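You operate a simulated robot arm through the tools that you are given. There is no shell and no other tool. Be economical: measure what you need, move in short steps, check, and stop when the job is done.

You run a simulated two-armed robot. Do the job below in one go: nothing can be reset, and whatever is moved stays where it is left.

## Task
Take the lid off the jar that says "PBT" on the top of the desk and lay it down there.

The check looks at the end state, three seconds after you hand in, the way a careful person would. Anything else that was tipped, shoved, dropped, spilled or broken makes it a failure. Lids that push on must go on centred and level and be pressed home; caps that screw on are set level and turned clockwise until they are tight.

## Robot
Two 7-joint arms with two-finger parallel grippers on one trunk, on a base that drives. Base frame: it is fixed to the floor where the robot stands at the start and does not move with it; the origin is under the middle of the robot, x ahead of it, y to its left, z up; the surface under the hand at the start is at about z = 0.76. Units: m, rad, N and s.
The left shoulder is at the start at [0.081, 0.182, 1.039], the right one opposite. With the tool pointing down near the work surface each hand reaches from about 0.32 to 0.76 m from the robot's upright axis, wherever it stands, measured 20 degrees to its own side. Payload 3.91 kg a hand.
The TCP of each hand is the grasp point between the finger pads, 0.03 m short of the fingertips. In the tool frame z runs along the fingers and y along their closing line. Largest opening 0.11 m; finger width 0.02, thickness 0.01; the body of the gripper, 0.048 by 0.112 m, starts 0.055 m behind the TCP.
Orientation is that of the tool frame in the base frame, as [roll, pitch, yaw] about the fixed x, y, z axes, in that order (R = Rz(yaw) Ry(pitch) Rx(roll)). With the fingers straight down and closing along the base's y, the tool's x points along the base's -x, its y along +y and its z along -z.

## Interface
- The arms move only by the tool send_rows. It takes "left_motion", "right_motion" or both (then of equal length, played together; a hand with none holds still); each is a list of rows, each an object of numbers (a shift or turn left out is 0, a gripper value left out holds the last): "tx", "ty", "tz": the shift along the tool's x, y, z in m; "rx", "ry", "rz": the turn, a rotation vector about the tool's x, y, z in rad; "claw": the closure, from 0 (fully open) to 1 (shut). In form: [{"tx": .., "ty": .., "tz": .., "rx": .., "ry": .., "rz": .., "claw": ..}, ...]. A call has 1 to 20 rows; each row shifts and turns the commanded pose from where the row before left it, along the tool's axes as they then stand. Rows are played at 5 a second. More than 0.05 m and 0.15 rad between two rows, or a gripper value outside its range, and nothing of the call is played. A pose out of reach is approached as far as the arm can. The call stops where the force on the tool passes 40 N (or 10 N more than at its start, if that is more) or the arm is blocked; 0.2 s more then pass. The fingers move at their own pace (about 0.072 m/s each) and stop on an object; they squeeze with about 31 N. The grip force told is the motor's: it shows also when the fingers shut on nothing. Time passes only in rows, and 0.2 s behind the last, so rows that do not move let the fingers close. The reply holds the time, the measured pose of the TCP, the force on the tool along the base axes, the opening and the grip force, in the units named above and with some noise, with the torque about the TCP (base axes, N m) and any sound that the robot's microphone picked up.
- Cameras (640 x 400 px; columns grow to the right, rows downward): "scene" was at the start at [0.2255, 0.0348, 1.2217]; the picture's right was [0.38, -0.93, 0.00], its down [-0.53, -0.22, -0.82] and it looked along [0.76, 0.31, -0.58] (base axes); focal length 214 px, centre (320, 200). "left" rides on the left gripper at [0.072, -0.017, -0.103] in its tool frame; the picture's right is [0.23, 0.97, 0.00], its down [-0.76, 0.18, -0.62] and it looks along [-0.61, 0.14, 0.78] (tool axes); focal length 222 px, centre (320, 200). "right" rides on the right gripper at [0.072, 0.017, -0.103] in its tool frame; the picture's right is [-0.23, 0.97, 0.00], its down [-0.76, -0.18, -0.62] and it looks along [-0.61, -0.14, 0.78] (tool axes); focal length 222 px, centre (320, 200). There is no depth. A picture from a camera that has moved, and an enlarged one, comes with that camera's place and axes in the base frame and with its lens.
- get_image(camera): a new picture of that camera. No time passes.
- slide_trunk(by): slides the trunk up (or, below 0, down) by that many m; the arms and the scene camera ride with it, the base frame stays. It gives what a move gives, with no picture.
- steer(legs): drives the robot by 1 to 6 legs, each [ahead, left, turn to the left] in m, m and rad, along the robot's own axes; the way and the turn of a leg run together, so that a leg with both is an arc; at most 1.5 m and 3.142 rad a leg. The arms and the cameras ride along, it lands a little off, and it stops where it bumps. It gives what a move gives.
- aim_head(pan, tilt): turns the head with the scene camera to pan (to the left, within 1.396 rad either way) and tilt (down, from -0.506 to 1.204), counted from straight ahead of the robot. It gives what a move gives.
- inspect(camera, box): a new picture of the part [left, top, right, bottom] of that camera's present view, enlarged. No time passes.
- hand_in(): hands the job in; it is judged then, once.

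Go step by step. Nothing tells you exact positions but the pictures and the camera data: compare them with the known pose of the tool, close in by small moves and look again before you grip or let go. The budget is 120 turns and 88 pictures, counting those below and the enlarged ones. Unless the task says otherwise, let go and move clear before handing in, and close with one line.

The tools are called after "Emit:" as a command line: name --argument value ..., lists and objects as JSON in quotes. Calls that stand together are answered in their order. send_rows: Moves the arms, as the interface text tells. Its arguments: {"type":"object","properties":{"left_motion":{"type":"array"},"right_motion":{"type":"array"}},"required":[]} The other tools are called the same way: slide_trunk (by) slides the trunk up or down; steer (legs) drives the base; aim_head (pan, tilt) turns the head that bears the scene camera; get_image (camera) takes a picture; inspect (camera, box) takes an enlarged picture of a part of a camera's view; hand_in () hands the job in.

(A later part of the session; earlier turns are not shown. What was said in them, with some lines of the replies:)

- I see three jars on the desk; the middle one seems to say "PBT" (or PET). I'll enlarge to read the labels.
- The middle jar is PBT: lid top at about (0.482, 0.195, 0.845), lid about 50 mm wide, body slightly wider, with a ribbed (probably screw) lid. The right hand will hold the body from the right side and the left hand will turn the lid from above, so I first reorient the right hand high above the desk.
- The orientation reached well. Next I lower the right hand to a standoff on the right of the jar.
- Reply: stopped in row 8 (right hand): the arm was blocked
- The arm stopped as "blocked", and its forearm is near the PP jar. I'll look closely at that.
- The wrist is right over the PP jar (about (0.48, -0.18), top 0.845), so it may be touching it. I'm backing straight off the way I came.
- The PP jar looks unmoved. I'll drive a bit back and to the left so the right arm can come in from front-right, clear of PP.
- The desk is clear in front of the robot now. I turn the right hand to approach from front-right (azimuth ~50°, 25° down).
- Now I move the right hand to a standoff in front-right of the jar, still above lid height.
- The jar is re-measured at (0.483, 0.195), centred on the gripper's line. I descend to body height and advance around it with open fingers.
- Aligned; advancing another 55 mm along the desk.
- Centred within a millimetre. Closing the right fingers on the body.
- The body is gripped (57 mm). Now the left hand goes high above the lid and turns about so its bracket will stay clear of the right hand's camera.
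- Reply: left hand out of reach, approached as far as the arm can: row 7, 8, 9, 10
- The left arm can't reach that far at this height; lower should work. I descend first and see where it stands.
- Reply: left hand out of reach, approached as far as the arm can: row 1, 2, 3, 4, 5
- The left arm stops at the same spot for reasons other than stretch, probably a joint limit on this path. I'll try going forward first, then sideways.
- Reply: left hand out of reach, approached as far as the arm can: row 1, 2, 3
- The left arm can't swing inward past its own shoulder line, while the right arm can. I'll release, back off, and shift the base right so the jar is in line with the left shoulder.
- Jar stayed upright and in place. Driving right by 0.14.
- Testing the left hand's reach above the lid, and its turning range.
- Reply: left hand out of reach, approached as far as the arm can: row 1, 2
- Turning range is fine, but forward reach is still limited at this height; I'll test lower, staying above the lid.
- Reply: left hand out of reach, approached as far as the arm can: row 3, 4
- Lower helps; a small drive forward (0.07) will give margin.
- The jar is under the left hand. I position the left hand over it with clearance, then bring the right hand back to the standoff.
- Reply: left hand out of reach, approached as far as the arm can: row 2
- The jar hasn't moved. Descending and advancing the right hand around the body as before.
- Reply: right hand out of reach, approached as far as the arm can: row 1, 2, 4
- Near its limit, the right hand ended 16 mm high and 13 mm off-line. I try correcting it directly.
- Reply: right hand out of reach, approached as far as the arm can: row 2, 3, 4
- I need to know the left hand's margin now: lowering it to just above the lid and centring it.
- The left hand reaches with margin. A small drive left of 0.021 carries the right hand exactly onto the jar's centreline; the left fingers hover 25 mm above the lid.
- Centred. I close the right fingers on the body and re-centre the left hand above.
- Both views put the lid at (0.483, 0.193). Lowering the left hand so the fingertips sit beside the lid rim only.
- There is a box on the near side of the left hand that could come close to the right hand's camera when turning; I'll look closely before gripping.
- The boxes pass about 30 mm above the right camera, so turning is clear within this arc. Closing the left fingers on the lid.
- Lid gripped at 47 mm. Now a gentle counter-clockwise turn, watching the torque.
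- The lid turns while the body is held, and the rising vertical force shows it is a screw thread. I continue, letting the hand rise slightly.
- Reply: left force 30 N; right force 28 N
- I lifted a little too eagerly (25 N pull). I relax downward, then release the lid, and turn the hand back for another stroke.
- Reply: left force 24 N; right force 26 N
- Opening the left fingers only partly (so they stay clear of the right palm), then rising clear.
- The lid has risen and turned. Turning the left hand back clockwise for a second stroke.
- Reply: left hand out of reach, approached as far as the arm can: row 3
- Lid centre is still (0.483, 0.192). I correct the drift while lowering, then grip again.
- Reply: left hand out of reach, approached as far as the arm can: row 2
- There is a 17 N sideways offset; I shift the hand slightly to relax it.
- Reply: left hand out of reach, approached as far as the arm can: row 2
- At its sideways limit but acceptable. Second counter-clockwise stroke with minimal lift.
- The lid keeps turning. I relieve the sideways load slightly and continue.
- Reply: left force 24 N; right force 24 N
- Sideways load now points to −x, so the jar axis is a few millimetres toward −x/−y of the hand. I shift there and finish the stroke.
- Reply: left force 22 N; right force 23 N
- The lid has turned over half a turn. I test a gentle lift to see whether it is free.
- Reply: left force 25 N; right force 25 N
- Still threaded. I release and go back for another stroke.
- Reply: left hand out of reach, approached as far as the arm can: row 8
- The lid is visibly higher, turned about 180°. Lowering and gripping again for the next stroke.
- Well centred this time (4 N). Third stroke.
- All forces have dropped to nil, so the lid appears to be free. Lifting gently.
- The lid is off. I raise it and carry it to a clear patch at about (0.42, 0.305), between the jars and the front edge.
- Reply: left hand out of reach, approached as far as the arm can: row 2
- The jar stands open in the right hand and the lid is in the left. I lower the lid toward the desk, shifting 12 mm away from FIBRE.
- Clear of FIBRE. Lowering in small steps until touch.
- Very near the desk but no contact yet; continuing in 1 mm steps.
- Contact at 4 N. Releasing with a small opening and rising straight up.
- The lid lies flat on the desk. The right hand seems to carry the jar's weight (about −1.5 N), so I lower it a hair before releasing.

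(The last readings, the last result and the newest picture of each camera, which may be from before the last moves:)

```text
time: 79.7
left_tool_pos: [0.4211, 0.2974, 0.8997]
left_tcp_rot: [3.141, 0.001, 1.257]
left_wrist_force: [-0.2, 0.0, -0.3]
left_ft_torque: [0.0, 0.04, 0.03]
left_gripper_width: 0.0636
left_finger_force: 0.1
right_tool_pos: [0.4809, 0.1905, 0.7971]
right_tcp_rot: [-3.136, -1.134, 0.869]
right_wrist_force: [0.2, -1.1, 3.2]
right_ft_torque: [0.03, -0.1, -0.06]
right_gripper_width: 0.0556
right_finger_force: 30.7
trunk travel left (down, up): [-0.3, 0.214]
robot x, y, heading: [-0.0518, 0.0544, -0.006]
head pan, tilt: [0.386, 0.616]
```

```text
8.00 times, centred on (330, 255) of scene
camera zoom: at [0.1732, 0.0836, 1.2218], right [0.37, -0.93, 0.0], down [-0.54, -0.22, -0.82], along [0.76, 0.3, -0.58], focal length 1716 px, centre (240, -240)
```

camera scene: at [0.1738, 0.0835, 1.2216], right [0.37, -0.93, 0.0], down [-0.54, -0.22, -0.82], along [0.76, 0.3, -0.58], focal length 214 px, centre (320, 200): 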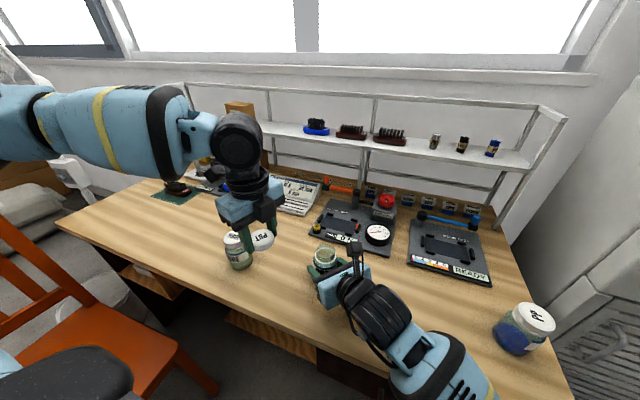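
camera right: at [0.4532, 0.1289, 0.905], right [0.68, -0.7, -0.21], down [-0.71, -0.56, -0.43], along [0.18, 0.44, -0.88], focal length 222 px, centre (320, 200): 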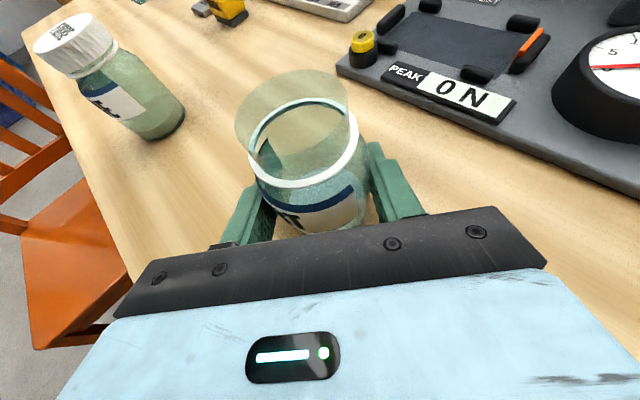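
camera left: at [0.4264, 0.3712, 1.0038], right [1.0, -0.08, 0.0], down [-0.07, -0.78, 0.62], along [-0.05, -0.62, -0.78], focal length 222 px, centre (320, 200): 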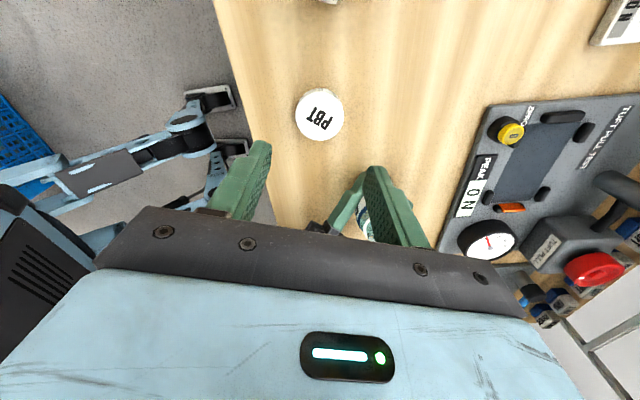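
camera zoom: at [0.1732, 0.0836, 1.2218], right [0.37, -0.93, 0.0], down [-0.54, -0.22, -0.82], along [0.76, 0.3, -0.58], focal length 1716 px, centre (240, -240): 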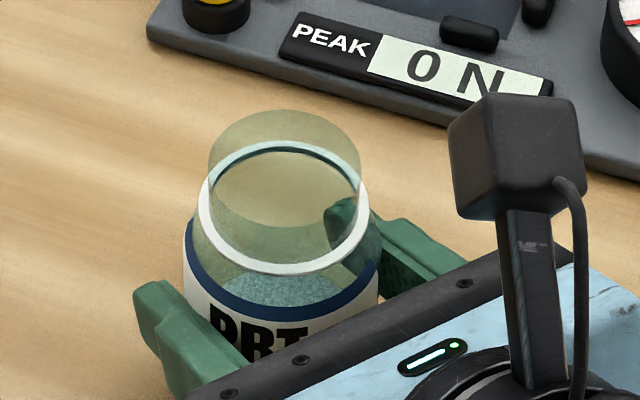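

The jar now rests on the desk (+3 N). Opening the right hand moderately and backing straight out, then up.

Emit:
send_rows --right_motion '[{"claw": 0.3}, {}, {}, {"tx": -0.0105, "tz": -0.0227}, {"tx": -0.0105, "tz": -0.0227}, {"tx": -0.0105, "tz": -0.0227}, {"tx": -0.0105, "tz": -0.0227}, {"tx": -0.0105, "tz": -0.0227}, {"tx": 0.0362, "tz": -0.0168}, {"tx": 0.0362, "tz": -0.0168}, {"tx": 0.0362, "tz": -0.0168}]'

Emit:
get_image --camera "scene"

Emit:
get_image --camera "right"

```text
time: 82.1
left_tool_pos: [0.4217, 0.2984, 0.9]
left_tcp_rot: [-3.141, -0.001, 1.258]
left_wrist_force: [0.1, -0.3, 0.0]
left_ft_torque: [0.02, -0.03, -0.01]
left_gripper_width: 0.0639
left_finger_force: 0.1
right_tool_pos: [0.3997, 0.0935, 0.9167]
right_tcp_rot: [-3.137, -1.133, 0.868]
right_wrist_force: [-0.1, 0.1, 0.2]
right_ft_torque: [0.02, 0.0, -0.02]
right_gripper_width: 0.077
right_finger_force: 0.0
trunk travel left (down, up): [-0.3, 0.214]
robot x, y, heading: [-0.0485, 0.0469, -0.009]
head pan, tilt: [0.386, 0.616]
```

```text
24 pictures are left
camera scene: at [0.1735, 0.084, 1.2217], right [0.37, -0.93, 0.0], down [-0.54, -0.22, -0.82], along [0.76, 0.3, -0.58], focal length 214 px, centre (320, 200)
```

scene: 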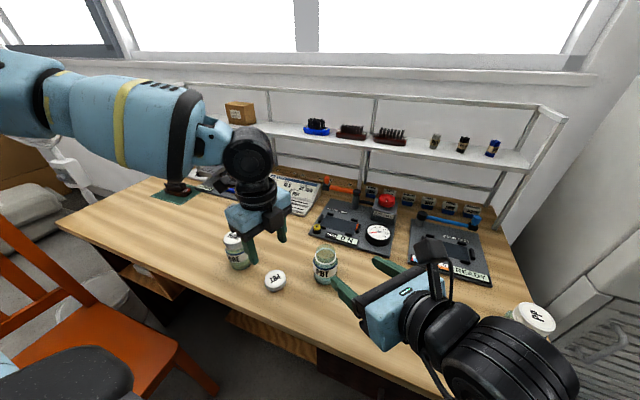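

```text
23 pictures are left
camera right: at [0.3726, 0.0337, 1.0245], right [0.68, -0.7, -0.21], down [-0.71, -0.56, -0.43], along [0.18, 0.44, -0.88], focal length 222 px, centre (320, 200)
```

right: 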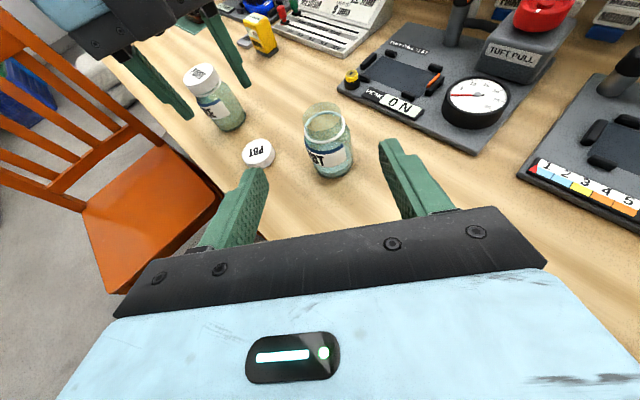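

The open PBT jar stands upright, its lid lies flat on the desk, both hands are clear, and FIBRE and PP are where they were. Handing in.

Emit:
hand_in

```text
The job is handed in.
```

The PBT jar's lid is unscrewed and lying flat on the desk beside the upright jar; as far as the cameras show, nothing else moved.
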